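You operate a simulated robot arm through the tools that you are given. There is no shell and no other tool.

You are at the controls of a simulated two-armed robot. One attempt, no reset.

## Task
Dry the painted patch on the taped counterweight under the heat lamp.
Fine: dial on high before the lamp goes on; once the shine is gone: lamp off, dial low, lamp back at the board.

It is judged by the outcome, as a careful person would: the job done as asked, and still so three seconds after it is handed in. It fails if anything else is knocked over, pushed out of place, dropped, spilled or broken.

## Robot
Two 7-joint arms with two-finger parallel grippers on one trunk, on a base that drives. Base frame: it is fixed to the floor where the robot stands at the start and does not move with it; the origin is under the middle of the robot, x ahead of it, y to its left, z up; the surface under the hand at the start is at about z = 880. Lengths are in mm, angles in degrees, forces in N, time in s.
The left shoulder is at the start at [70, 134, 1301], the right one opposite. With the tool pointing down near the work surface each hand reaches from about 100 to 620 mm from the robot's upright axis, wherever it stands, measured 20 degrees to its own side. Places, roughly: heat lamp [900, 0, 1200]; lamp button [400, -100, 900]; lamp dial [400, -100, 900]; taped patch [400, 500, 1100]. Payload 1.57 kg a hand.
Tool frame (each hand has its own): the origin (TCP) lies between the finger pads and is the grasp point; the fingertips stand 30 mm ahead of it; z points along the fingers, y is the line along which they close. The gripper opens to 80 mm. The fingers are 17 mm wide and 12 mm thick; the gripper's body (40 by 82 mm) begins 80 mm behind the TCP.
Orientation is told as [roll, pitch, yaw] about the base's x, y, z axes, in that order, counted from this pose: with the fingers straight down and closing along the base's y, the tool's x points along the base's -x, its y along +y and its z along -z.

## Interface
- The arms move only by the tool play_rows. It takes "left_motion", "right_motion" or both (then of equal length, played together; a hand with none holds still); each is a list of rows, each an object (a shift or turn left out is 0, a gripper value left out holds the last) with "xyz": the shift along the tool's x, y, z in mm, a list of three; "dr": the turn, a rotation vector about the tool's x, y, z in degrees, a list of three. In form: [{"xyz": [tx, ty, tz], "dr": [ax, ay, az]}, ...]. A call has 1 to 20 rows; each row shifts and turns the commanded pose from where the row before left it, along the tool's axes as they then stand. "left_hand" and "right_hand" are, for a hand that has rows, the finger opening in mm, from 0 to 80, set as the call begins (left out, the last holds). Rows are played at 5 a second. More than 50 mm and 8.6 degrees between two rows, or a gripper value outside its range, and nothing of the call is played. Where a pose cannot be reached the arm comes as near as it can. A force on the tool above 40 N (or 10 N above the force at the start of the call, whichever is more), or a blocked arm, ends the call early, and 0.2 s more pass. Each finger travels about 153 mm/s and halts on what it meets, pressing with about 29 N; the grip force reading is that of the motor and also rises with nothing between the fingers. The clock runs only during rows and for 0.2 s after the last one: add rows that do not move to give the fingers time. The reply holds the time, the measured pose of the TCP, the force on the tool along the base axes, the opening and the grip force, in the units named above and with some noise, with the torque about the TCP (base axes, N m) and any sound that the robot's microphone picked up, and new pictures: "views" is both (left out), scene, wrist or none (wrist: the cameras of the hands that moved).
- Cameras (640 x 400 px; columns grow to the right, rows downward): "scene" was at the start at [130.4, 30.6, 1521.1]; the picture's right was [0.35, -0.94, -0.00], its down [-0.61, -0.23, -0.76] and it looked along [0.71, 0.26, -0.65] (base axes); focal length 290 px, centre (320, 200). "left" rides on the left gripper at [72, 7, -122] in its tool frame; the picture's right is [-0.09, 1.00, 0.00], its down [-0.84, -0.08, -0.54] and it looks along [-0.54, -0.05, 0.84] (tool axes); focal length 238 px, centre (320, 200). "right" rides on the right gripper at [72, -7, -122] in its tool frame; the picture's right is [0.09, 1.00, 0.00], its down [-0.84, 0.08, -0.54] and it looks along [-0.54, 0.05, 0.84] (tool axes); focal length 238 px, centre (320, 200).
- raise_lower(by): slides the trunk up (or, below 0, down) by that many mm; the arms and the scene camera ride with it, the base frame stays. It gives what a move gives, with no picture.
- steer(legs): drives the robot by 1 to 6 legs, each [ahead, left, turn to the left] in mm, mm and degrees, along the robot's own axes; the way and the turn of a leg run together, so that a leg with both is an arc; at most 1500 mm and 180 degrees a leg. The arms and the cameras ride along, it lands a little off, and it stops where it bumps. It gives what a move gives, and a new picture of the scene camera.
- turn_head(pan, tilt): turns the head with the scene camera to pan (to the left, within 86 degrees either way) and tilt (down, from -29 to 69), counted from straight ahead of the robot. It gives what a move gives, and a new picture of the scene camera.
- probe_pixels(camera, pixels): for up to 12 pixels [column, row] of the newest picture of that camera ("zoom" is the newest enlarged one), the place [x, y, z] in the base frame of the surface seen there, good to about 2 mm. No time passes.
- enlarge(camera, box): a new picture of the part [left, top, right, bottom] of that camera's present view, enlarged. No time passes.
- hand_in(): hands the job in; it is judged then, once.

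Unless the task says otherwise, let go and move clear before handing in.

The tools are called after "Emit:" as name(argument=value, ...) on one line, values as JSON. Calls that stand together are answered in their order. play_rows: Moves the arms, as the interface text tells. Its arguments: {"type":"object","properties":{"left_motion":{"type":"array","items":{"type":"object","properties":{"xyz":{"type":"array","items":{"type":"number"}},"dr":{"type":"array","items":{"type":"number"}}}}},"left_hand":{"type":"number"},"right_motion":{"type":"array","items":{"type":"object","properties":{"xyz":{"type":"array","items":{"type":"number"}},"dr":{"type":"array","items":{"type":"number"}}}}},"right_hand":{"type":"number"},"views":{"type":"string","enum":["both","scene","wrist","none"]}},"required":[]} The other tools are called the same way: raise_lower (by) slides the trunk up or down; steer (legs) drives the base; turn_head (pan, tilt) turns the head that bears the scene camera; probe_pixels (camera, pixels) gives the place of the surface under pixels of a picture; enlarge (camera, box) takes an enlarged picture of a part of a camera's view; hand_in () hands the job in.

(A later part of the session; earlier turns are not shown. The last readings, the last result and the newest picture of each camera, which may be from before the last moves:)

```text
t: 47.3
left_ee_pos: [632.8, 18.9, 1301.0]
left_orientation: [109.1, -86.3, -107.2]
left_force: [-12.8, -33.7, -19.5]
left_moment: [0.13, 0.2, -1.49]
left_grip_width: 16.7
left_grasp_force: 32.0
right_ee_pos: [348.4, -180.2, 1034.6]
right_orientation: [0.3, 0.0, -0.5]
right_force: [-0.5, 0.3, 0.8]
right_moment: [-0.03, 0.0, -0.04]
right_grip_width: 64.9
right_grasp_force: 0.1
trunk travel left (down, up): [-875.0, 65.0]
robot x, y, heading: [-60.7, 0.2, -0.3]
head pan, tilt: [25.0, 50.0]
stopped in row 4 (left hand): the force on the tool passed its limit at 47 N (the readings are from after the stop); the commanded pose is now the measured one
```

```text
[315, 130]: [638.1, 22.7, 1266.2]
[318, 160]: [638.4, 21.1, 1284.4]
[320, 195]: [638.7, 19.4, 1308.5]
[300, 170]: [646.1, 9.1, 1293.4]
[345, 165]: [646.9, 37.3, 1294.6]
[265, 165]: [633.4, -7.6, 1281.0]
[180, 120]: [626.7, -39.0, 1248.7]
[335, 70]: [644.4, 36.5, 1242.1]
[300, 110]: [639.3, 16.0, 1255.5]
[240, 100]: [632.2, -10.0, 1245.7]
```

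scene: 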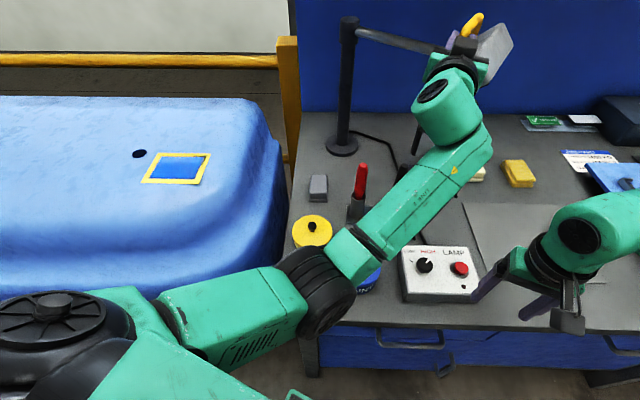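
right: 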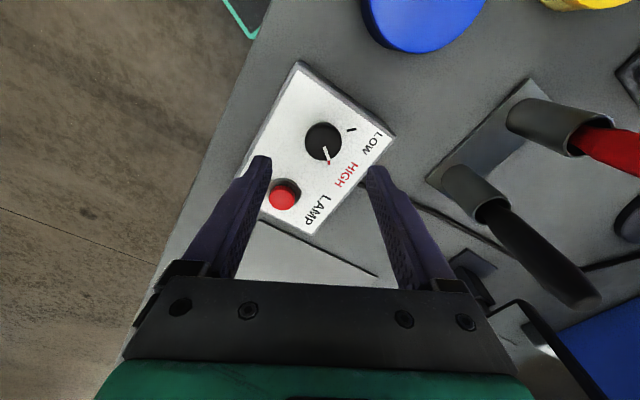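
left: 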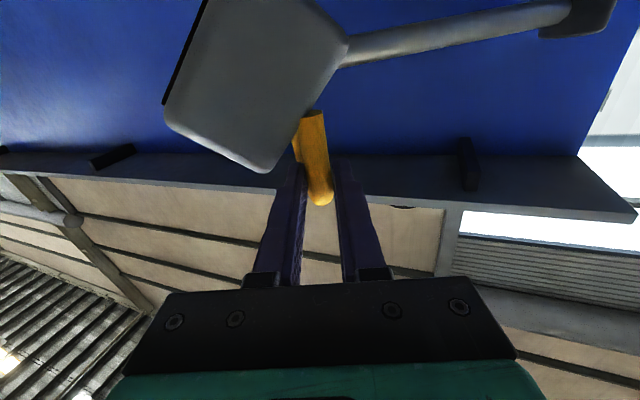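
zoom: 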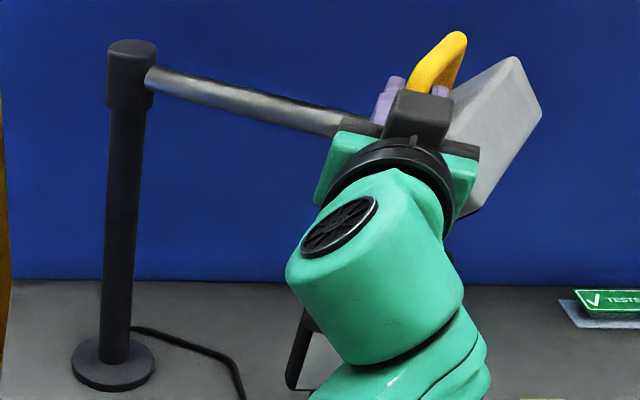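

The post is unmoved and the true pivot is about [785,270]. The most likely cause is that the pads, near the handle's corner, get pried as the handle turns relative to a hand of fixed heading (the opening grew to 16.7 mm). I'll release and regrip a little lower, then turn the hand along with the lamp.

Emit:
play_rows(left_motion=[{}, {}, {}], left_hand=40)

Emit:
enlarge(camera="left", box=[160, 0, 440, 220])

```text
t: 48.1
left_ee_pos: [633.0, 32.8, 1302.3]
left_orientation: [111.1, -86.7, -108.3]
left_force: [-4.8, -6.2, -7.7]
left_moment: [0.2, 0.17, -0.26]
left_grip_width: 46.7
left_grasp_force: 3.1
right_ee_pos: [350.7, -173.0, 1037.1]
right_orientation: [0.0, 0.0, -0.4]
right_force: [0.4, 0.1, 0.3]
right_moment: [0.03, 0.01, 0.0]
right_grip_width: 65.0
right_grasp_force: 0.1
trunk travel left (down, up): [-875.0, 65.0]
robot x, y, heading: [-59.3, -2.7, -0.4]
head pan, tilt: [25.0, 50.0]
```

scene: 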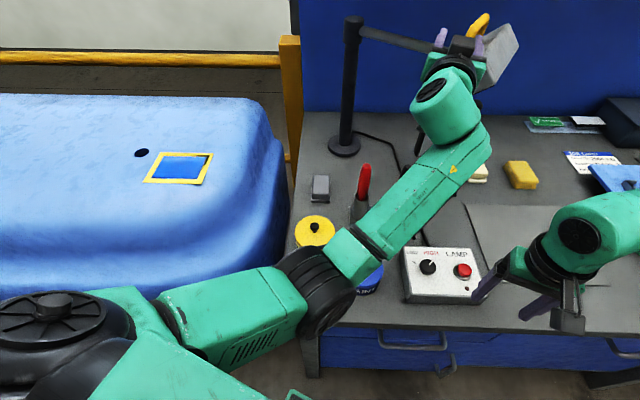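
left: 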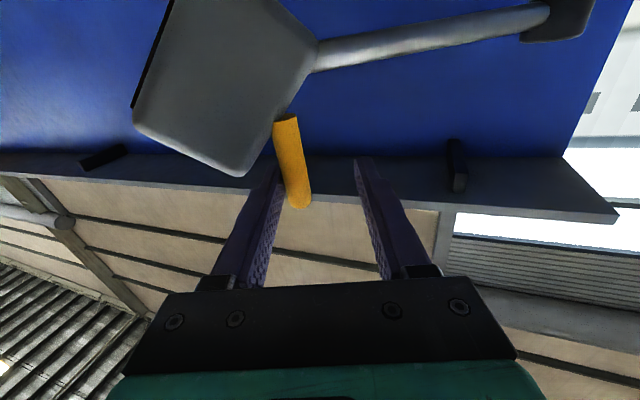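

```text
1.82 times, centred on (300, 110) of left
```

zoom: 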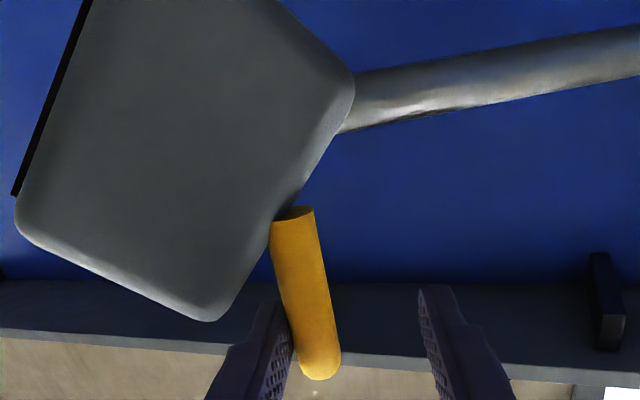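

The hand relaxed 11 mm inward of the leg, so the lamp lagged behind my fast pull. I'll re-centre on the leg, then go much slower with the hand turning along.

Emit:
probe_pixels(camera="left", pixels=[[286, 135], [292, 160], [298, 190], [301, 202]])

Emit:
play_rows(left_motion=[{"xyz": [1, -4, 0]}, {"xyz": [1, -4, 0]}, {"xyz": [1, -3, 3]}, {}, {}], left_hand=50, views="wrist")

Emit:
probe_pixels(camera="left", pixels=[[315, 150], [320, 150], [310, 150], [318, 185]])

```text
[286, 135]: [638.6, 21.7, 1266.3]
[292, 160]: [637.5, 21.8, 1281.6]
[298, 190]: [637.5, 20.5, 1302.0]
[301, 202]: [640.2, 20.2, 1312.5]
```

```text
t: 49.3
left_ee_pos: [638.0, 30.2, 1297.7]
left_orientation: [110.7, -86.2, -107.5]
left_force: [0.3, 0.0, -1.0]
left_moment: [-0.01, 0.01, -0.02]
left_grip_width: 50.1
left_grasp_force: 0.0
right_ee_pos: [351.1, -170.2, 1036.3]
right_orientation: [0.0, -0.1, -0.5]
right_force: [-0.1, -0.3, 0.7]
right_moment: [-0.01, 0.0, -0.06]
right_grip_width: 65.0
right_grasp_force: 0.0
trunk travel left (down, up): [-875.0, 65.0]
robot x, y, heading: [-60.3, 0.5, -0.2]
head pan, tilt: [25.0, 50.0]
```

left: 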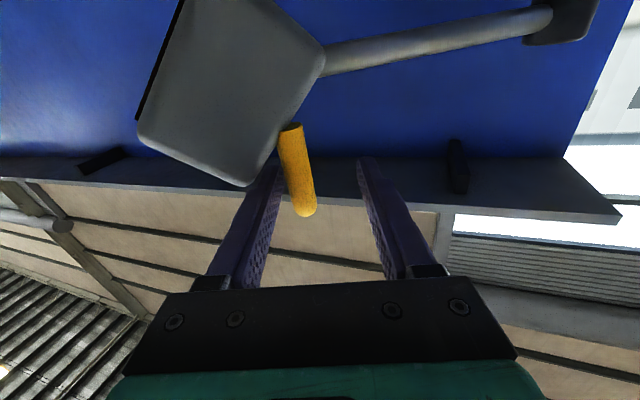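

```text
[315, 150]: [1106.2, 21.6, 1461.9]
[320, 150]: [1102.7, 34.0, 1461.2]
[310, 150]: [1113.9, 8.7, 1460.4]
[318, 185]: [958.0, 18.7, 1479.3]
```

Emit:
play_rows(left_motion=[{"xyz": [0, -4, 0], "dr": [6, 0, 0]}, {"xyz": [0, -4, 0], "dr": [6, 0, 0]}, {"xyz": [0, -1, 2]}, {}], left_hand=40, views="wrist")

Emit:
enlarge(camera="left", box=[160, 0, 440, 220])

```text
t: 50.3
left_ee_pos: [636.2, 14.1, 1300.5]
left_orientation: [105.2, -87.0, -114.6]
left_force: [2.5, 4.5, 11.1]
left_moment: [-0.21, 0.01, 0.03]
left_grip_width: 35.4
left_grasp_force: 0.0
right_ee_pos: [350.6, -170.0, 1036.7]
right_orientation: [-0.1, -0.1, -0.4]
right_force: [-0.4, -0.8, 1.1]
right_moment: [0.0, 0.02, 0.0]
right_grip_width: 65.0
right_grasp_force: 0.0
trunk travel left (down, up): [-875.0, 65.0]
robot x, y, heading: [-59.9, -0.8, -0.2]
head pan, tilt: [25.0, 50.0]
```

left: 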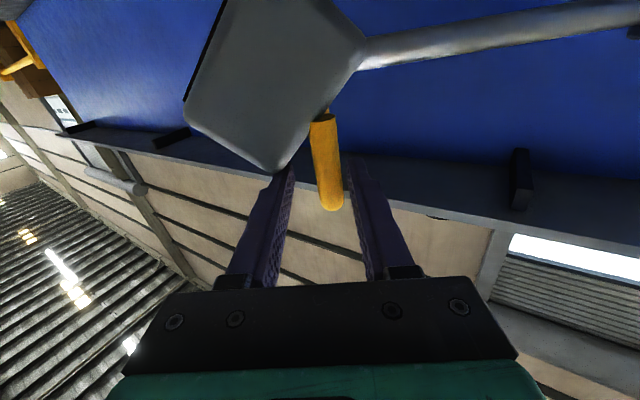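

```text
1.82 times, centred on (300, 110) of left
```

zoom: 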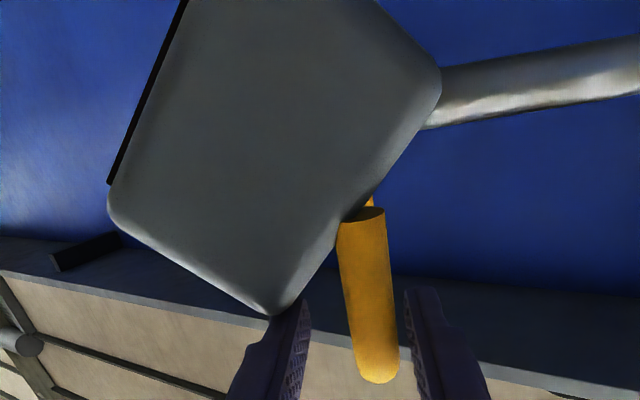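

The outer fingertip really is riding on the box ridge at this height (11 N upward, finger squeezed to 35 mm). I'll go up about 10 mm so the pads clear the ridge and sit on the handle's bar corner. The hand is now aligned with the bar.

Emit:
play_rows(left_motion=[{"xyz": [-6, 0, 0]}, {"xyz": [-6, 4.5, 0]}, {"xyz": [0, 4.5, 0]}, {}, {}], left_hand=40, views="both")

Emit:
enlarge(camera="left", box=[160, 0, 440, 240])

```text
t: 51.5
left_ee_pos: [641.5, 22.2, 1310.0]
left_orientation: [100.4, -86.8, -109.7]
left_force: [-0.6, -0.4, -0.1]
left_moment: [0.01, -0.01, 0.02]
left_grip_width: 40.0
left_grasp_force: 0.1
right_ee_pos: [351.2, -171.0, 1037.1]
right_orientation: [0.0, 0.0, -0.4]
right_force: [0.4, 0.4, 0.4]
right_moment: [0.02, -0.01, -0.01]
right_grip_width: 65.3
right_grasp_force: 0.1
trunk travel left (down, up): [-875.0, 65.0]
robot x, y, heading: [-62.1, -0.3, -0.1]
head pan, tilt: [25.0, 50.0]
```

scene: 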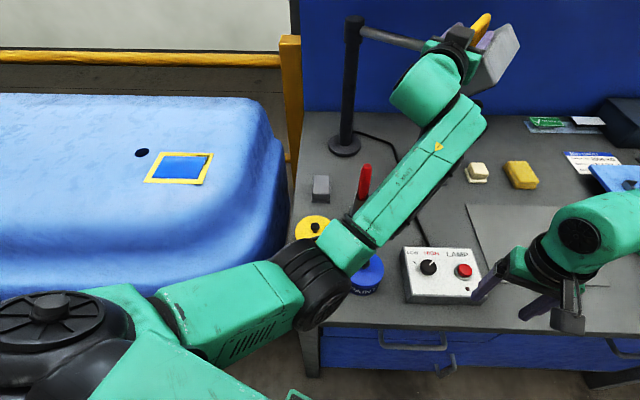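
left: 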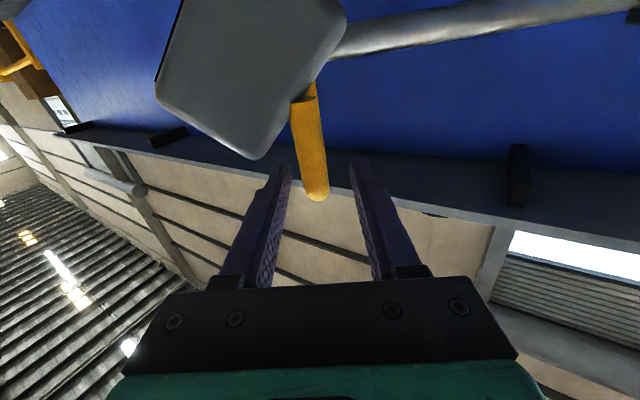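

```text
1.67 times, centred on (300, 120) of left
```

zoom: 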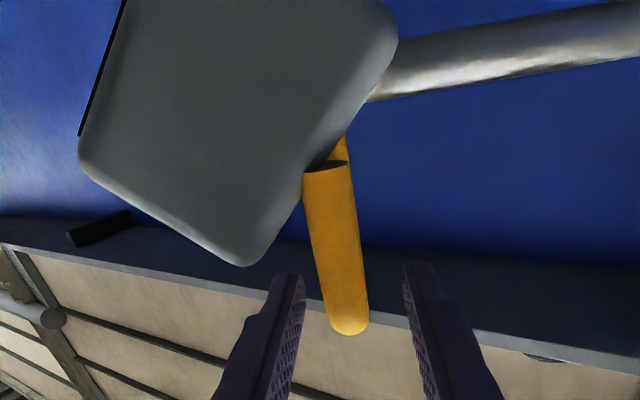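

Aligned and free of contact. Closing on the bar corner.

Emit:
play_rows(left_motion=[{}, {}, {}], left_hand=5, views="wrist")

Emit:
probe_pixels(camera="scene", pixels=[[370, 33], [385, 36], [400, 40], [415, 43], [480, 20], [488, 14]])

```text
t: 52.3
left_ee_pos: [640.5, 20.9, 1310.2]
left_orientation: [99.9, -86.8, -109.2]
left_force: [-3.0, -4.6, -4.0]
left_moment: [-0.46, 0.05, -0.1]
left_grip_width: 16.6
left_grasp_force: 32.0
right_ee_pos: [350.5, -173.0, 1036.4]
right_orientation: [0.1, 0.0, -0.4]
right_force: [0.3, 0.3, -0.1]
right_moment: [0.0, 0.0, 0.01]
right_grip_width: 64.7
right_grasp_force: 0.0
trunk travel left (down, up): [-875.0, 65.0]
robot x, y, heading: [-59.1, -0.5, -0.3]
head pan, tilt: [25.0, 50.0]
```

left: 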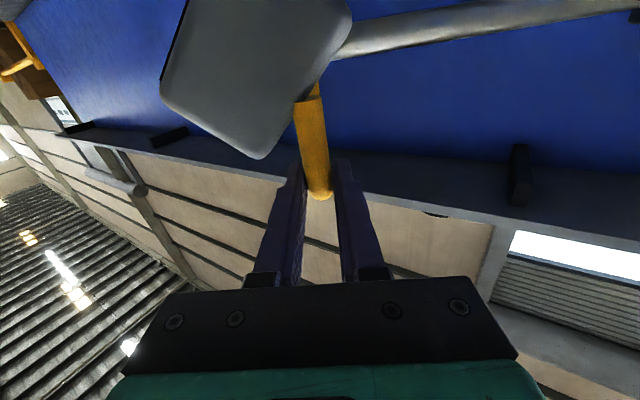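

```text
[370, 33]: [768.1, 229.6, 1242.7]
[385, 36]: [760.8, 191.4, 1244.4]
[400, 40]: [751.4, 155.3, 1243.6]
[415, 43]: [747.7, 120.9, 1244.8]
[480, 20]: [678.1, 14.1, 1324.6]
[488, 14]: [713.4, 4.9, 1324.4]
```

The handle is held rigidly and the rod is at -100.6°. I'll swing the handle and hand together about [785,270], slowly (2° a row), 16° first.

Emit:
play_rows(left_motion=[{"xyz": [0.1, 3.7, -9.33], "dr": [2, -0.1, -0.03]}, {"xyz": [0.1, 3.7, -9.33], "dr": [2, -0.1, -0.03]}, {"xyz": [0.1, 3.7, -9.33], "dr": [2, -0.1, -0.03]}, {"xyz": [0.1, 3.7, -9.33], "dr": [2, -0.1, -0.03]}, {"xyz": [0.1, 3.7, -9.33], "dr": [2, -0.1, -0.03]}, {"xyz": [0.1, 3.7, -9.33], "dr": [2, -0.1, -0.03]}, {"xyz": [0.1, 3.7, -9.33], "dr": [2, -0.1, -0.03]}, {"xyz": [0.1, 3.7, -9.33], "dr": [2, -0.1, -0.03]}, {}])

```text
t: 54.3
left_ee_pos: [575.5, 69.4, 1310.8]
left_orientation: [96.5, -86.9, -122.0]
left_force: [-7.1, -6.2, -11.7]
left_moment: [-0.27, 0.56, -0.12]
left_grip_width: 16.0
left_grasp_force: 31.4
right_ee_pos: [351.2, -172.3, 1034.7]
right_orientation: [0.1, 0.0, -0.4]
right_force: [0.0, 0.3, -0.1]
right_moment: [-0.01, 0.01, -0.02]
right_grip_width: 65.0
right_grasp_force: 0.3
trunk travel left (down, up): [-875.0, 65.0]
robot x, y, heading: [-63.2, -2.5, -0.4]
head pan, tilt: [25.0, 50.0]
```

scene: 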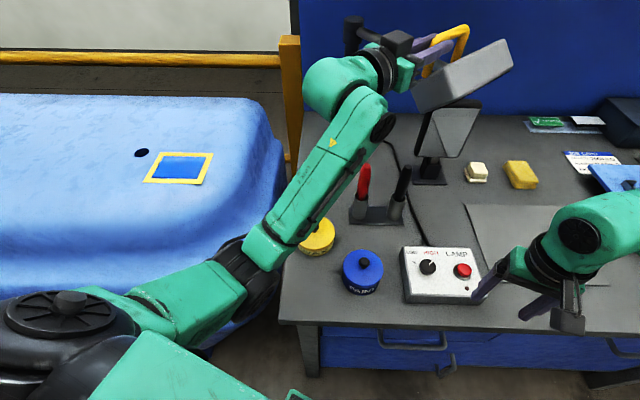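
left: 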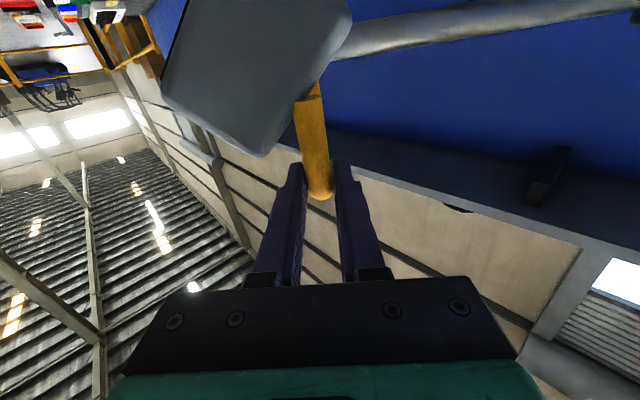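

That worked: the lamp swung 16° with forces under 15 N. I'll keep going with small corrections (down 3, outward 2), after checking the elbow against the counterweight.

Emit:
probe_pixels(camera="scene", pixels=[[240, 250], [265, 290], [240, 240], [225, 270], [255, 250]])

Emit:
play_rows(left_motion=[{"xyz": [1.6, 2.7, -9.33], "dr": [2, -0.1, -0.03]}, {"xyz": [1.6, 2.7, -9.33], "dr": [2, -0.1, -0.03]}, {"xyz": [0.1, 3.7, -9.33], "dr": [2, -0.1, -0.03]}, {"xyz": [0.1, 3.7, -9.33], "dr": [2, -0.1, -0.03]}, {"xyz": [0.1, 3.7, -9.33], "dr": [2, -0.1, -0.03]}, {"xyz": [0.1, 3.7, -9.33], "dr": [2, -0.1, -0.03]}, {"xyz": [0.1, 3.7, -9.33], "dr": [2, -0.1, -0.03]}, {"xyz": [0.1, 3.7, -9.33], "dr": [2, -0.1, -0.03]}, {}])

```text
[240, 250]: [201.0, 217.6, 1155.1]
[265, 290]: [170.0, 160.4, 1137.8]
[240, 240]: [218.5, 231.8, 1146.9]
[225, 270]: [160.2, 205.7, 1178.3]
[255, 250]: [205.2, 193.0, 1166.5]
```

```text
t: 56.3
left_ee_pos: [528.0, 133.6, 1311.1]
left_orientation: [103.2, -87.0, -144.5]
left_force: [3.4, 1.5, 13.3]
left_moment: [-0.05, 0.54, 0.15]
left_grip_width: 16.4
left_grasp_force: 31.8
right_ee_pos: [349.9, -170.9, 1037.7]
right_orientation: [0.0, 0.0, -0.4]
right_force: [0.4, 0.1, -0.4]
right_moment: [0.04, 0.02, -0.03]
right_grip_width: 65.0
right_grasp_force: 0.1
trunk travel left (down, up): [-875.0, 65.0]
robot x, y, heading: [-61.4, 1.5, -0.5]
head pan, tilt: [25.0, 50.0]
```

scene: 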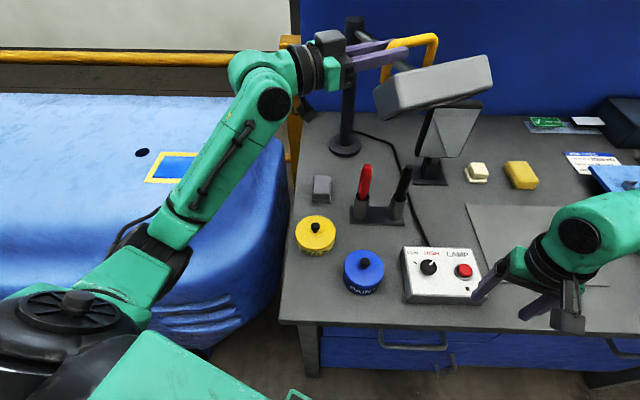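
left: 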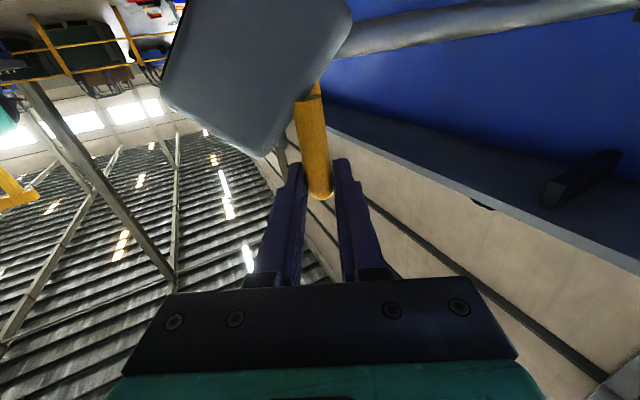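

Good: the rod is at about -132° with low forces. I'll check elbow height over the counterweight before going on.

Emit:
probe_pixels(camera="scene", pixels=[[165, 262], [180, 235], [150, 250], [120, 280], [175, 285], [130, 240], [230, 150], [195, 320]])

Emit:
enlarge(camera="scene", box=[60, 180, 260, 340])

```text
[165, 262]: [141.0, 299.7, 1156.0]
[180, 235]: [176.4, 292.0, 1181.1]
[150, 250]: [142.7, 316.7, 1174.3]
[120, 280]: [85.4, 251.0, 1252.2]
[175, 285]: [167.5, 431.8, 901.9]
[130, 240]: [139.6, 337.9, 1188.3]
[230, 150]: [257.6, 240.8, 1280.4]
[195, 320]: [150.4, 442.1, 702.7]
```

```text
2.50 times, centred on (160, 260) of scene
```

zoom: 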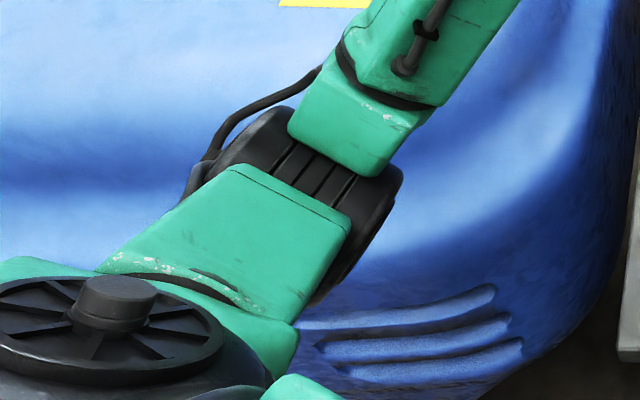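

The elbow is clear (about 70 mm sideways and well above). Continuing another 14°, easing up 2 mm.

Emit:
play_rows(left_motion=[{"xyz": [-1.4, 3.7, -9.33], "dr": [2, -0.1, -0.03]}, {"xyz": [-0.4, 3.7, -9.33], "dr": [2, -0.1, -0.03]}, {"xyz": [0.1, 3.7, -9.33], "dr": [2, -0.1, -0.03]}, {"xyz": [0.1, 3.7, -9.33], "dr": [2, -0.1, -0.03]}, {"xyz": [0.1, 3.7, -9.33], "dr": [2, -0.1, -0.03]}, {"xyz": [0.1, 3.7, -9.33], "dr": [2, -0.1, -0.03]}, {"xyz": [0.1, 3.7, -9.33], "dr": [2, -0.1, -0.03]}, {}])

Emit:
probe_pixels(camera="scene", pixels=[[165, 262], [150, 250], [130, 240], [120, 220], [100, 250], [140, 270]])

```text
t: 58.1
left_ee_pos: [502.0, 198.0, 1311.6]
left_orientation: [99.5, -87.1, -155.0]
left_force: [-4.8, -0.7, 2.8]
left_moment: [-0.03, 0.54, 0.04]
left_grip_width: 16.0
left_grasp_force: 31.1
right_ee_pos: [349.1, -171.5, 1037.3]
right_orientation: [0.0, -0.1, -0.4]
right_force: [-0.1, 0.2, 0.5]
right_moment: [0.0, 0.01, 0.0]
right_grip_width: 64.8
right_grasp_force: 0.1
trunk travel left (down, up): [-875.0, 65.0]
robot x, y, heading: [-62.0, 1.2, 0.1]
head pan, tilt: [25.0, 50.0]
```

scene: 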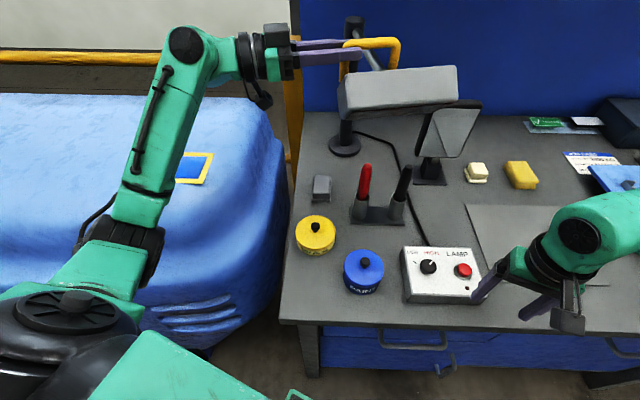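
left: 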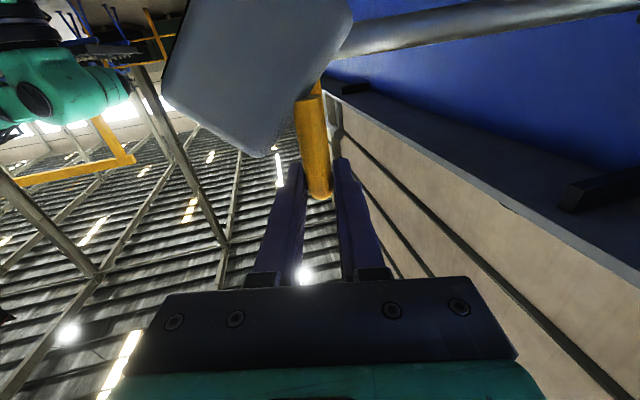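

```text
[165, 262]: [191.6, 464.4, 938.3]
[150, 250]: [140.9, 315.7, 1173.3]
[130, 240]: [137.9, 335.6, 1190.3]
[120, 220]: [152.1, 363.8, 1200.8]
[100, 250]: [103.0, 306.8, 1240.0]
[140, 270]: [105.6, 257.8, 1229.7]
```

Smooth, with forces under 6 N and the elbow well clear. Continuing 14° more.

Emit:
play_rows(left_motion=[{"xyz": [0.1, 3.7, -9.33], "dr": [2, -0.1, -0.03]}, {"xyz": [0.1, 3.7, -9.33], "dr": [2, -0.1, -0.03]}, {"xyz": [0.1, 3.7, -9.33], "dr": [2, -0.1, -0.03]}, {"xyz": [0.1, 3.7, -9.33], "dr": [2, -0.1, -0.03]}, {"xyz": [0.1, 3.7, -9.33], "dr": [2, -0.1, -0.03]}, {"xyz": [0.1, 3.7, -9.33], "dr": [2, -0.1, -0.03]}, {"xyz": [0.1, 3.7, -9.33], "dr": [2, -0.1, -0.03]}, {}])

Emit:
probe_pixels(camera="scene", pixels=[[130, 240], [120, 220], [100, 250], [110, 230], [90, 220], [100, 200]])

```text
t: 59.9
left_ee_pos: [491.0, 271.2, 1311.3]
left_orientation: [98.3, -87.2, -168.2]
left_force: [-23.0, -1.6, -25.8]
left_moment: [0.07, 0.42, -0.01]
left_grip_width: 16.2
left_grasp_force: 31.5
right_ee_pos: [347.6, -169.0, 1037.3]
right_orientation: [-0.1, -0.2, -0.5]
right_force: [-0.4, -0.8, 0.1]
right_moment: [-0.02, 0.02, 0.01]
right_grip_width: 64.9
right_grasp_force: 0.1
trunk travel left (down, up): [-875.0, 65.0]
robot x, y, heading: [-56.0, -1.6, -0.4]
head pan, tilt: [25.0, 50.0]
```

scene: 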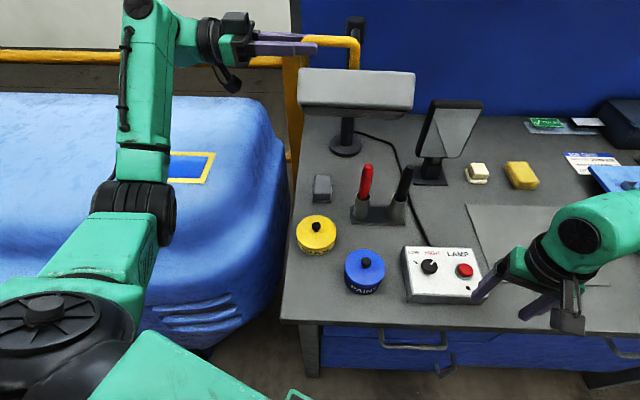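
left: 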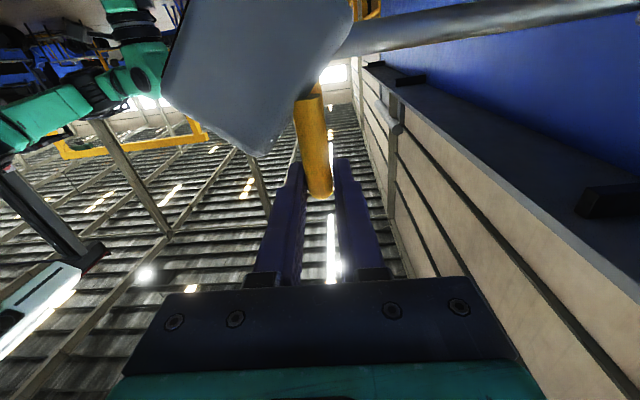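

```text
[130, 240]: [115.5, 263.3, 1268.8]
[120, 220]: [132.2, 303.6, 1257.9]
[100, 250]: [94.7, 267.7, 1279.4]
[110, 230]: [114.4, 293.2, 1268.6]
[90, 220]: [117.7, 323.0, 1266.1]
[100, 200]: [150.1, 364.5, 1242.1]
```

The rod is at about -161° and the arm's reach on this side is ending (forces -23 x, -26 z). I'll release here, back off and rise. Then I'll regrip the bar from the robot side with the fingers turned to pinch it top and bottom, which can pivot freely.

Emit:
play_rows(left_motion=[{"xyz": [2, -2.5, 0]}, {"xyz": [2, -2.5, 0]}, {}], views="none")

Emit:
play_rows(left_motion=[{}, {}, {}], left_hand=44, views="both")

```text
t: 60.7
left_ee_pos: [491.8, 267.9, 1311.0]
left_orientation: [108.5, -86.7, -177.8]
left_force: [2.3, 3.0, 14.8]
left_moment: [-0.11, 0.34, 0.39]
left_grip_width: 16.4
left_grasp_force: 32.3
right_ee_pos: [349.8, -170.8, 1036.3]
right_orientation: [0.0, -0.2, -0.5]
right_force: [0.9, 0.1, 0.2]
right_moment: [0.02, -0.02, -0.03]
right_grip_width: 65.1
right_grasp_force: 0.0
trunk travel left (down, up): [-875.0, 65.0]
robot x, y, heading: [-62.7, -0.2, -0.3]
head pan, tilt: [25.0, 50.0]
```

```text
t: 61.5
left_ee_pos: [493.2, 266.6, 1307.0]
left_orientation: [101.2, -87.2, -170.7]
left_force: [-0.2, 0.2, 0.3]
left_moment: [-0.01, -0.03, -0.01]
left_grip_width: 43.8
left_grasp_force: 0.0
right_ee_pos: [350.3, -170.6, 1035.0]
right_orientation: [0.0, 0.0, -0.4]
right_force: [0.0, -0.4, -0.6]
right_moment: [0.0, -0.04, 0.01]
right_grip_width: 65.1
right_grasp_force: 0.0
trunk travel left (down, up): [-875.0, 65.0]
robot x, y, heading: [-58.6, -2.6, -0.2]
head pan, tilt: [25.0, 50.0]
```

scene: 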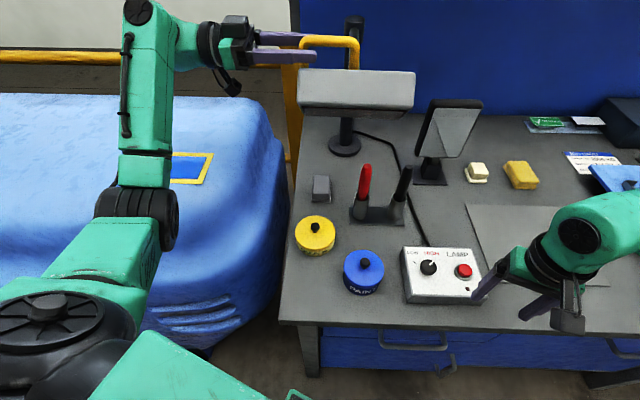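
left: 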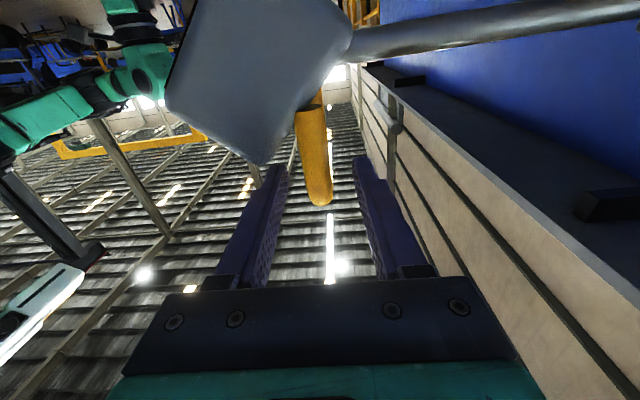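

The lamp stayed put and the fingers are free. Backing the left hand out along its axis and raising it above the handle.

Emit:
play_rows(left_motion=[{"xyz": [0, 0, -25]}, {"xyz": [0, 0, -25]}, {"xyz": [0, 0, -20]}, {"xyz": [-20, 0, -5]}, {"xyz": [-20, 0, 0]}, {"xyz": [-20, 0, 0]}, {}], left_hand=44, views="scene")

```text
t: 63.1
left_ee_pos: [460.7, 336.9, 1366.4]
left_orientation: [101.4, -87.2, -170.7]
left_force: [-0.3, 0.6, 0.0]
left_moment: [-0.03, 0.0, -0.02]
left_grip_width: 43.8
left_grasp_force: 0.1
right_ee_pos: [350.6, -171.4, 1035.3]
right_orientation: [0.0, 0.0, -0.4]
right_force: [-0.2, 0.5, 0.3]
right_moment: [0.02, 0.02, -0.03]
right_grip_width: 65.0
right_grasp_force: 0.1
trunk travel left (down, up): [-875.0, 65.0]
robot x, y, heading: [-63.2, -0.2, -0.2]
head pan, tilt: [25.0, 50.0]
```

scene: 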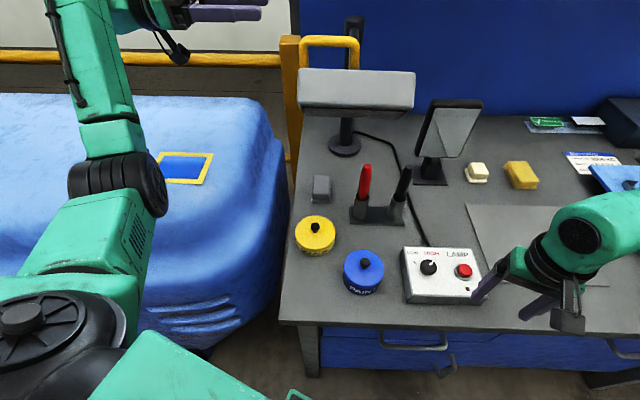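

The hand is clear. I'll measure the handle and box in this position.

Emit:
probe_pixels(camera="scene", pixels=[[303, 45], [315, 41], [330, 41], [345, 42], [354, 46], [302, 62], [354, 62], [300, 75], [355, 75], [412, 76], [350, 90], [353, 25]])

Emit:
enlarge(camera="scene", box=[280, 10, 440, 130])

```text
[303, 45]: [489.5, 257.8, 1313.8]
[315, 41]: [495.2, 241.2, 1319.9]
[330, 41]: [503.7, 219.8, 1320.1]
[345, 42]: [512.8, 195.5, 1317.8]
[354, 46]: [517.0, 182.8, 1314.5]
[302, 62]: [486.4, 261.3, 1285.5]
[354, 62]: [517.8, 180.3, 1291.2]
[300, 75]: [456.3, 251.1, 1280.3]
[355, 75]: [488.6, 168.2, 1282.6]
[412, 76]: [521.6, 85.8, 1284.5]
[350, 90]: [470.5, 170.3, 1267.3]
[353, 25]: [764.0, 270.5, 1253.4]
```

```text
3.33 times, centred on (360, 70) of scene
```

zoom: 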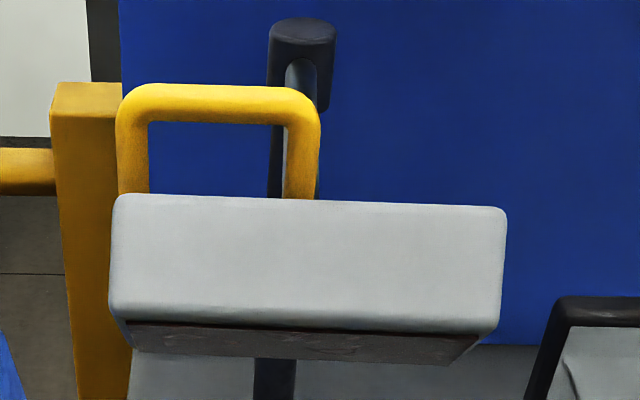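

Bar centre is about [511,222,1317], running at -70°, and the box ridge is at z≈1285, 30 mm in front of it. Now I'll turn the left hand to face forward (yaw about +15°) at safe height.

Emit:
play_rows(left_motion=[{"dr": [-8.4, 0, 0]}, {"dr": [-8.4, 0, 0]}, {"dr": [-8.4, 0, 0]}, {"dr": [-8.4, 0, 0]}, {"dr": [-8.4, 0, 0]}, {"dr": [-8.4, 0, 0]}, {"dr": [-8.4, 0, 0]}, {"dr": [-8.4, 0, 0]}, {"dr": [-8.4, 0, 0]}, {"dr": [-8.4, 0, 0]}, {}], left_hand=30, views="scene")

```text
t: 65.5
left_ee_pos: [462.3, 336.3, 1365.1]
left_orientation: [-173.1, -87.2, -172.3]
left_force: [-0.6, -0.2, -0.1]
left_moment: [0.01, 0.0, -0.01]
left_grip_width: 30.0
left_grasp_force: 0.1
right_ee_pos: [350.6, -170.9, 1037.0]
right_orientation: [-0.1, 0.0, -0.5]
right_force: [0.6, 0.4, 0.3]
right_moment: [0.02, 0.01, -0.03]
right_grip_width: 65.2
right_grasp_force: 0.1
trunk travel left (down, up): [-875.0, 65.0]
robot x, y, heading: [-63.6, -3.8, -0.2]
head pan, tilt: [25.0, 50.0]
```

scene: 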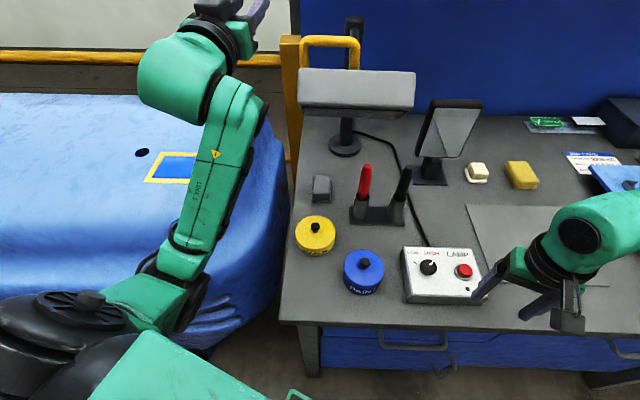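

Facing forward at +15°. Now rolling the hand 90° about its own axis so the fingers pinch vertically.

Emit:
play_rows(left_motion=[{"dr": [0, 0, 8.2]}, {"dr": [0, 0, 8.2]}, {"dr": [0, 0, 8.2]}, {"dr": [0, 0, 8.2]}, {"dr": [0, 0, 8.2]}, {"dr": [0, 0, 8.2]}, {"dr": [0, 0, 8.2]}, {"dr": [0, 0, 8.2]}, {"dr": [0, 0, 8.2]}, {"dr": [0, 0, 8.2]}, {"dr": [0, 0, 8.0]}, {}], views="both")

```text
t: 68.1
left_ee_pos: [463.4, 336.0, 1365.8]
left_orientation: [92.8, 0.0, -75.5]
left_force: [0.4, 0.4, 0.9]
left_moment: [0.03, -0.01, 0.03]
left_grip_width: 30.1
left_grasp_force: 0.1
right_ee_pos: [349.6, -170.2, 1036.4]
right_orientation: [0.0, 0.0, -0.4]
right_force: [1.0, 0.1, -0.3]
right_moment: [-0.01, 0.0, 0.01]
right_grip_width: 64.8
right_grasp_force: 0.0
trunk travel left (down, up): [-875.0, 65.0]
robot x, y, heading: [-59.4, -0.2, -0.4]
head pan, tilt: [25.0, 50.0]
```

scene: 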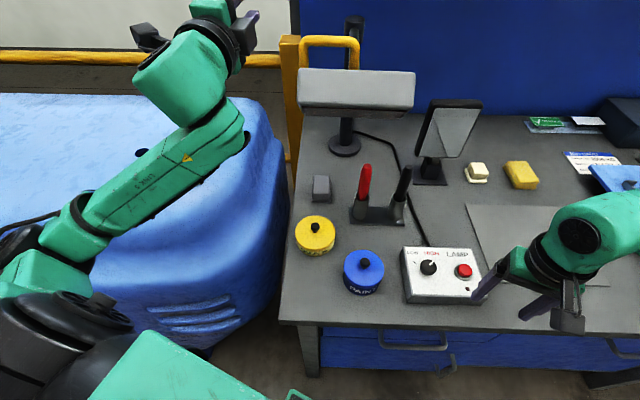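
left: 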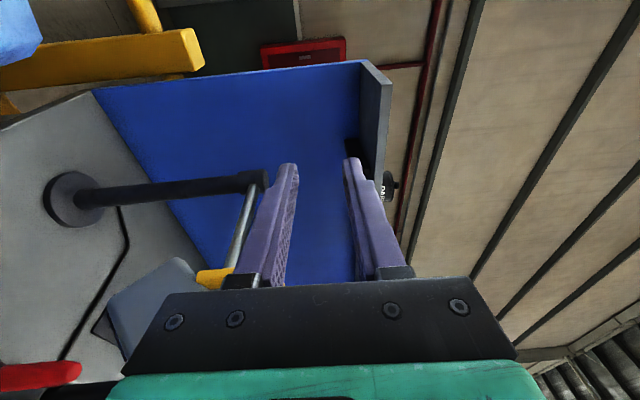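

The hand is level, fingers stacked vertically, camera to the left. Moving it in front of the bar (behind [511,222]) and down to z≈1319.

Emit:
play_rows(left_motion=[{"xyz": [-30.4, 0, -20.2], "dr": [2.8, 0, 0]}, {"xyz": [-30.4, 0, -20.2]}, {"xyz": [-30.4, 0, -20.2]}, {"xyz": [-30.4, 0, -20.2]}, {"xyz": [0, -16, 0]}, {"xyz": [0, -16, 0]}, {"xyz": [0, -15, 0]}, {}], views="both")

```text
t: 69.9
left_ee_pos: [412.3, 199.1, 1319.5]
left_orientation: [90.0, -0.3, -75.6]
left_force: [0.1, 0.0, -0.8]
left_moment: [-0.02, 0.0, 0.01]
left_grip_width: 29.9
left_grasp_force: 0.0
right_ee_pos: [350.6, -171.0, 1035.8]
right_orientation: [0.0, 0.1, -0.4]
right_force: [0.3, 0.2, 0.6]
right_moment: [-0.01, 0.0, -0.04]
right_grip_width: 65.2
right_grasp_force: 0.0
trunk travel left (down, up): [-875.0, 65.0]
robot x, y, heading: [-62.5, 1.0, -0.3]
head pan, tilt: [25.0, 50.0]
```

scene: 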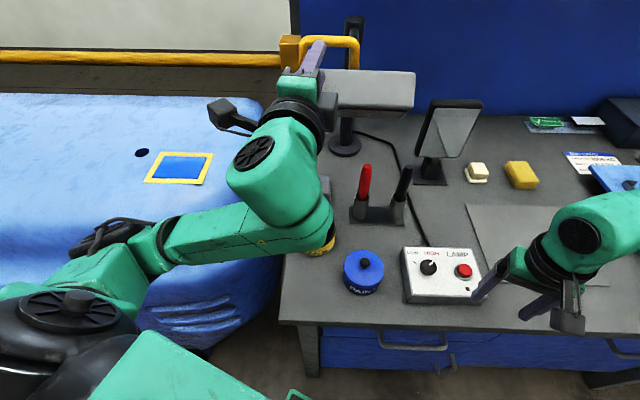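
left: 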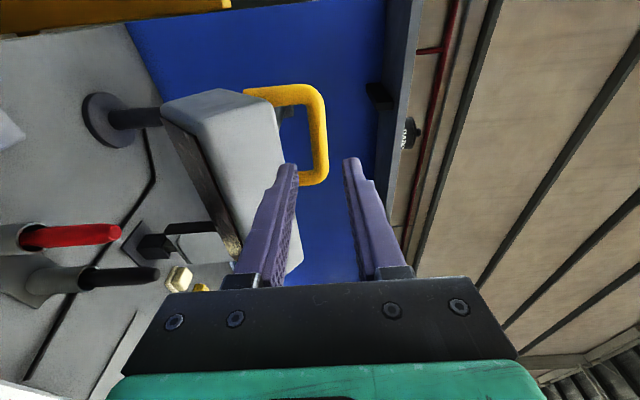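

The bar (column ~318 in the wrist view) lies between the upper and lower fingertips. Advancing 88 mm around it.

Emit:
play_rows(left_motion=[{"xyz": [0, 0, 20]}, {"xyz": [0, 0, 20]}, {"xyz": [0, 0, 20]}, {"xyz": [0, 0, 16]}, {"xyz": [0, 0, 12]}, {}], views="both")

```text
t: 71.3
left_ee_pos: [498.1, 220.4, 1319.4]
left_orientation: [90.0, -0.3, -75.4]
left_force: [0.0, 0.4, 3.8]
left_moment: [0.05, 0.08, 0.0]
left_grip_width: 26.3
left_grasp_force: 0.1
right_ee_pos: [349.9, -171.0, 1036.3]
right_orientation: [0.0, 0.0, -0.5]
right_force: [0.0, 0.2, 0.6]
right_moment: [0.01, 0.02, -0.03]
right_grip_width: 64.9
right_grasp_force: 0.0
trunk travel left (down, up): [-875.0, 65.0]
robot x, y, heading: [-61.3, -0.0, -0.5]
head pan, tilt: [25.0, 50.0]
```

scene: 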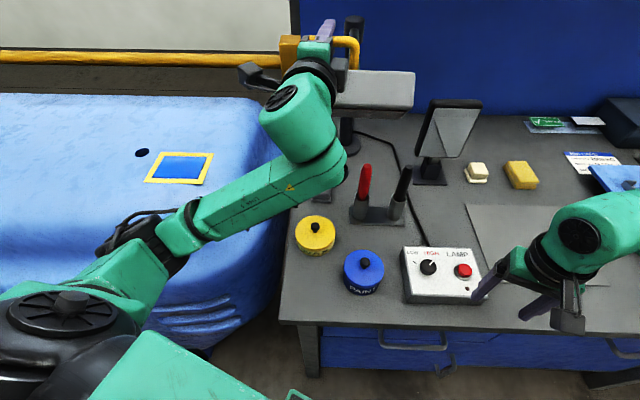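
left: 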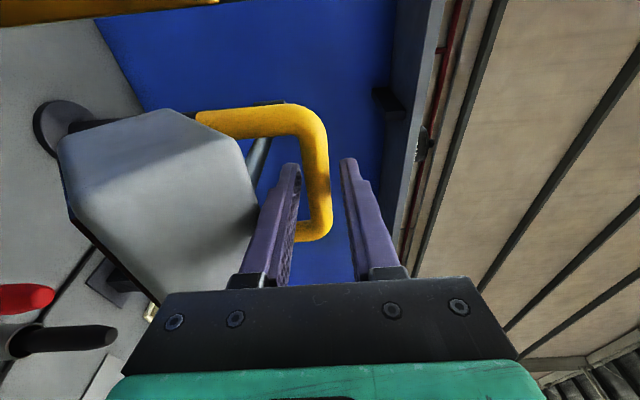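

The lower finger brushes the ridge lightly (3.8 N); closing will lift it away. Pinching the bar now.

Emit:
play_rows(left_motion=[{}, {}, {}], left_hand=5, views="wrist")

```text
t: 72.1
left_ee_pos: [497.5, 220.1, 1317.7]
left_orientation: [89.7, -0.3, -75.5]
left_force: [-6.1, -2.1, -11.7]
left_moment: [-0.51, 0.01, 0.06]
left_grip_width: 15.5
left_grasp_force: 31.3
right_ee_pos: [351.0, -171.1, 1036.9]
right_orientation: [0.0, 0.0, -0.4]
right_force: [-0.5, -0.6, -0.2]
right_moment: [-0.01, 0.01, 0.01]
right_grip_width: 65.2
right_grasp_force: 0.1
trunk travel left (down, up): [-875.0, 65.0]
robot x, y, heading: [-61.2, -1.1, -0.1]
head pan, tilt: [25.0, 50.0]
```

left: 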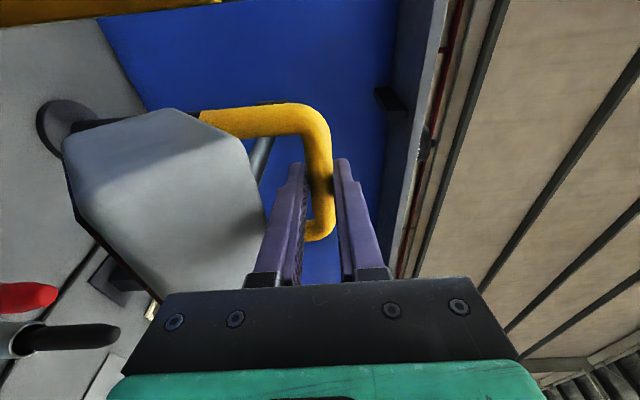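

Pinched (15.5 mm). I'm swinging the lamp on toward the patch, 15° first, turning the hand only partly since this grip pivots.

Emit:
play_rows(left_motion=[{"xyz": [12.13, -1, 1.26], "dr": [0, -1.05, 0]}, {"xyz": [12.1, -1, 1.57], "dr": [0, -1.05, 0]}, {"xyz": [12.05, 0, 1.88], "dr": [0, -1.05, 0]}, {"xyz": [12.0, 0, 2.18], "dr": [0, -1.05, 0]}, {"xyz": [11.94, 0, 2.48], "dr": [0, -1.05, 0]}, {"xyz": [11.88, 0, 2.79], "dr": [0, -1.05, 0]}, {}], views="both")

```text
t: 73.7
left_ee_pos: [495.6, 293.2, 1316.6]
left_orientation: [90.3, -0.1, -81.7]
left_force: [-4.2, -2.7, -3.4]
left_moment: [-0.51, -0.06, -0.8]
left_grip_width: 16.0
left_grasp_force: 31.7
right_ee_pos: [349.8, -171.9, 1036.8]
right_orientation: [0.0, -0.1, -0.3]
right_force: [-0.6, -0.2, 0.1]
right_moment: [-0.02, -0.02, 0.01]
right_grip_width: 65.1
right_grasp_force: 0.1
trunk travel left (down, up): [-875.0, 65.0]
robot x, y, heading: [-58.4, -1.1, -0.2]
head pan, tilt: [25.0, 50.0]
```

scene: 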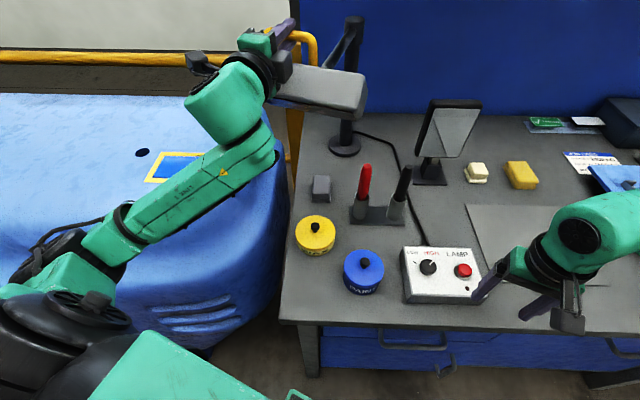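
left: 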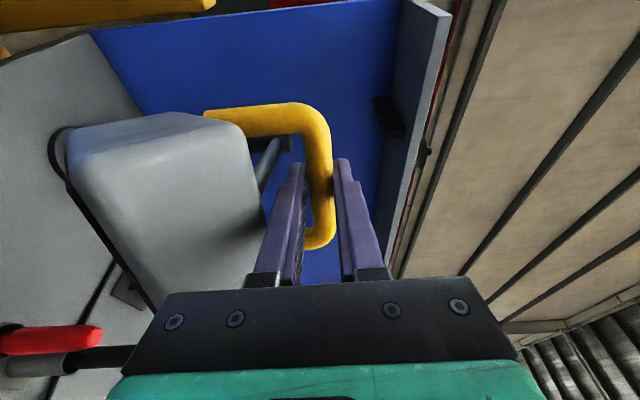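

Working well (forces under 6 N). I'll check the forearm and elbow height over the counterweight.

Emit:
probe_pixels(camera="scene", pixels=[[45, 255], [100, 240], [75, 250], [170, 190], [120, 260], [60, 280], [160, 210], [220, 120]])

```text
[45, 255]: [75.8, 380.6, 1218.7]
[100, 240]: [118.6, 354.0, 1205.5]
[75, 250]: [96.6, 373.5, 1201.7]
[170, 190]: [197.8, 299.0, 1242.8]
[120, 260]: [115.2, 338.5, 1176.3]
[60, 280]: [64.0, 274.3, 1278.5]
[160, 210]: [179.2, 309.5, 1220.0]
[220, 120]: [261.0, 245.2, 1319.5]
```

The elbow is at about [80,380,1210], clear of the counterweight's rounded edge. Next 15°.

Emit:
play_rows(left_motion=[{"xyz": [11.8, 0, 3.09], "dr": [0, -1.05, 0]}, {"xyz": [11.72, 0, 3.38], "dr": [0, -1.05, 0]}, {"xyz": [11.63, 0, 3.68], "dr": [0, -1.05, 0]}, {"xyz": [11.54, 0, 3.97], "dr": [0, -1.05, 0]}, {"xyz": [11.43, 0, 4.26], "dr": [0, -1.05, 0]}, {"xyz": [11.32, 0, 4.55], "dr": [0, -1.05, 0]}, {}], views="both")

Emit:
probe_pixels(camera="scene", pixels=[[45, 255], [100, 240], [75, 250], [60, 230], [120, 220], [20, 250], [30, 230]])

```text
t: 75.3
left_ee_pos: [511.1, 366.1, 1316.3]
left_orientation: [90.0, -0.3, -88.1]
left_force: [-5.1, -1.2, -2.6]
left_moment: [-0.51, 0.05, -0.66]
left_grip_width: 15.5
left_grasp_force: 30.8
right_ee_pos: [349.0, -171.3, 1036.0]
right_orientation: [-0.1, -0.1, -0.4]
right_force: [0.0, 0.1, -0.1]
right_moment: [0.01, -0.04, -0.02]
right_grip_width: 65.3
right_grasp_force: 0.0
trunk travel left (down, up): [-875.0, 65.0]
robot x, y, heading: [-61.2, 0.6, -0.1]
head pan, tilt: [25.0, 50.0]
```

scene: 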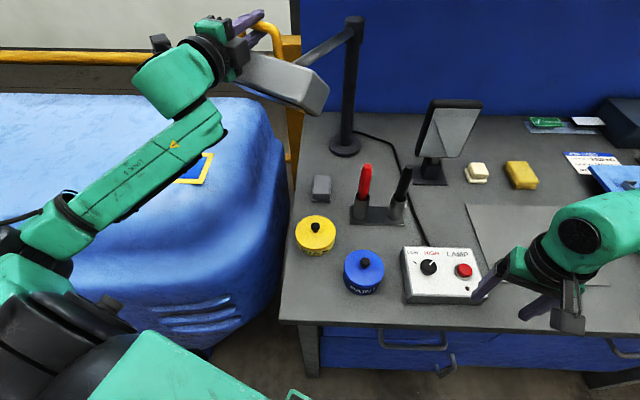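
left: 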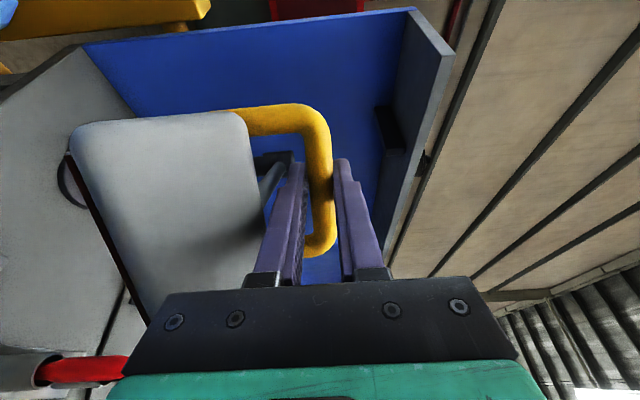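

```text
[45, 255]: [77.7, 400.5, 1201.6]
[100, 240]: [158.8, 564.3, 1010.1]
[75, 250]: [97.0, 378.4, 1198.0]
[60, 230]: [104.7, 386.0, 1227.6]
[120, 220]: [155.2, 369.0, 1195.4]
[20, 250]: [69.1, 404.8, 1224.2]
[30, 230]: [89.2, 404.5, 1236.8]
```

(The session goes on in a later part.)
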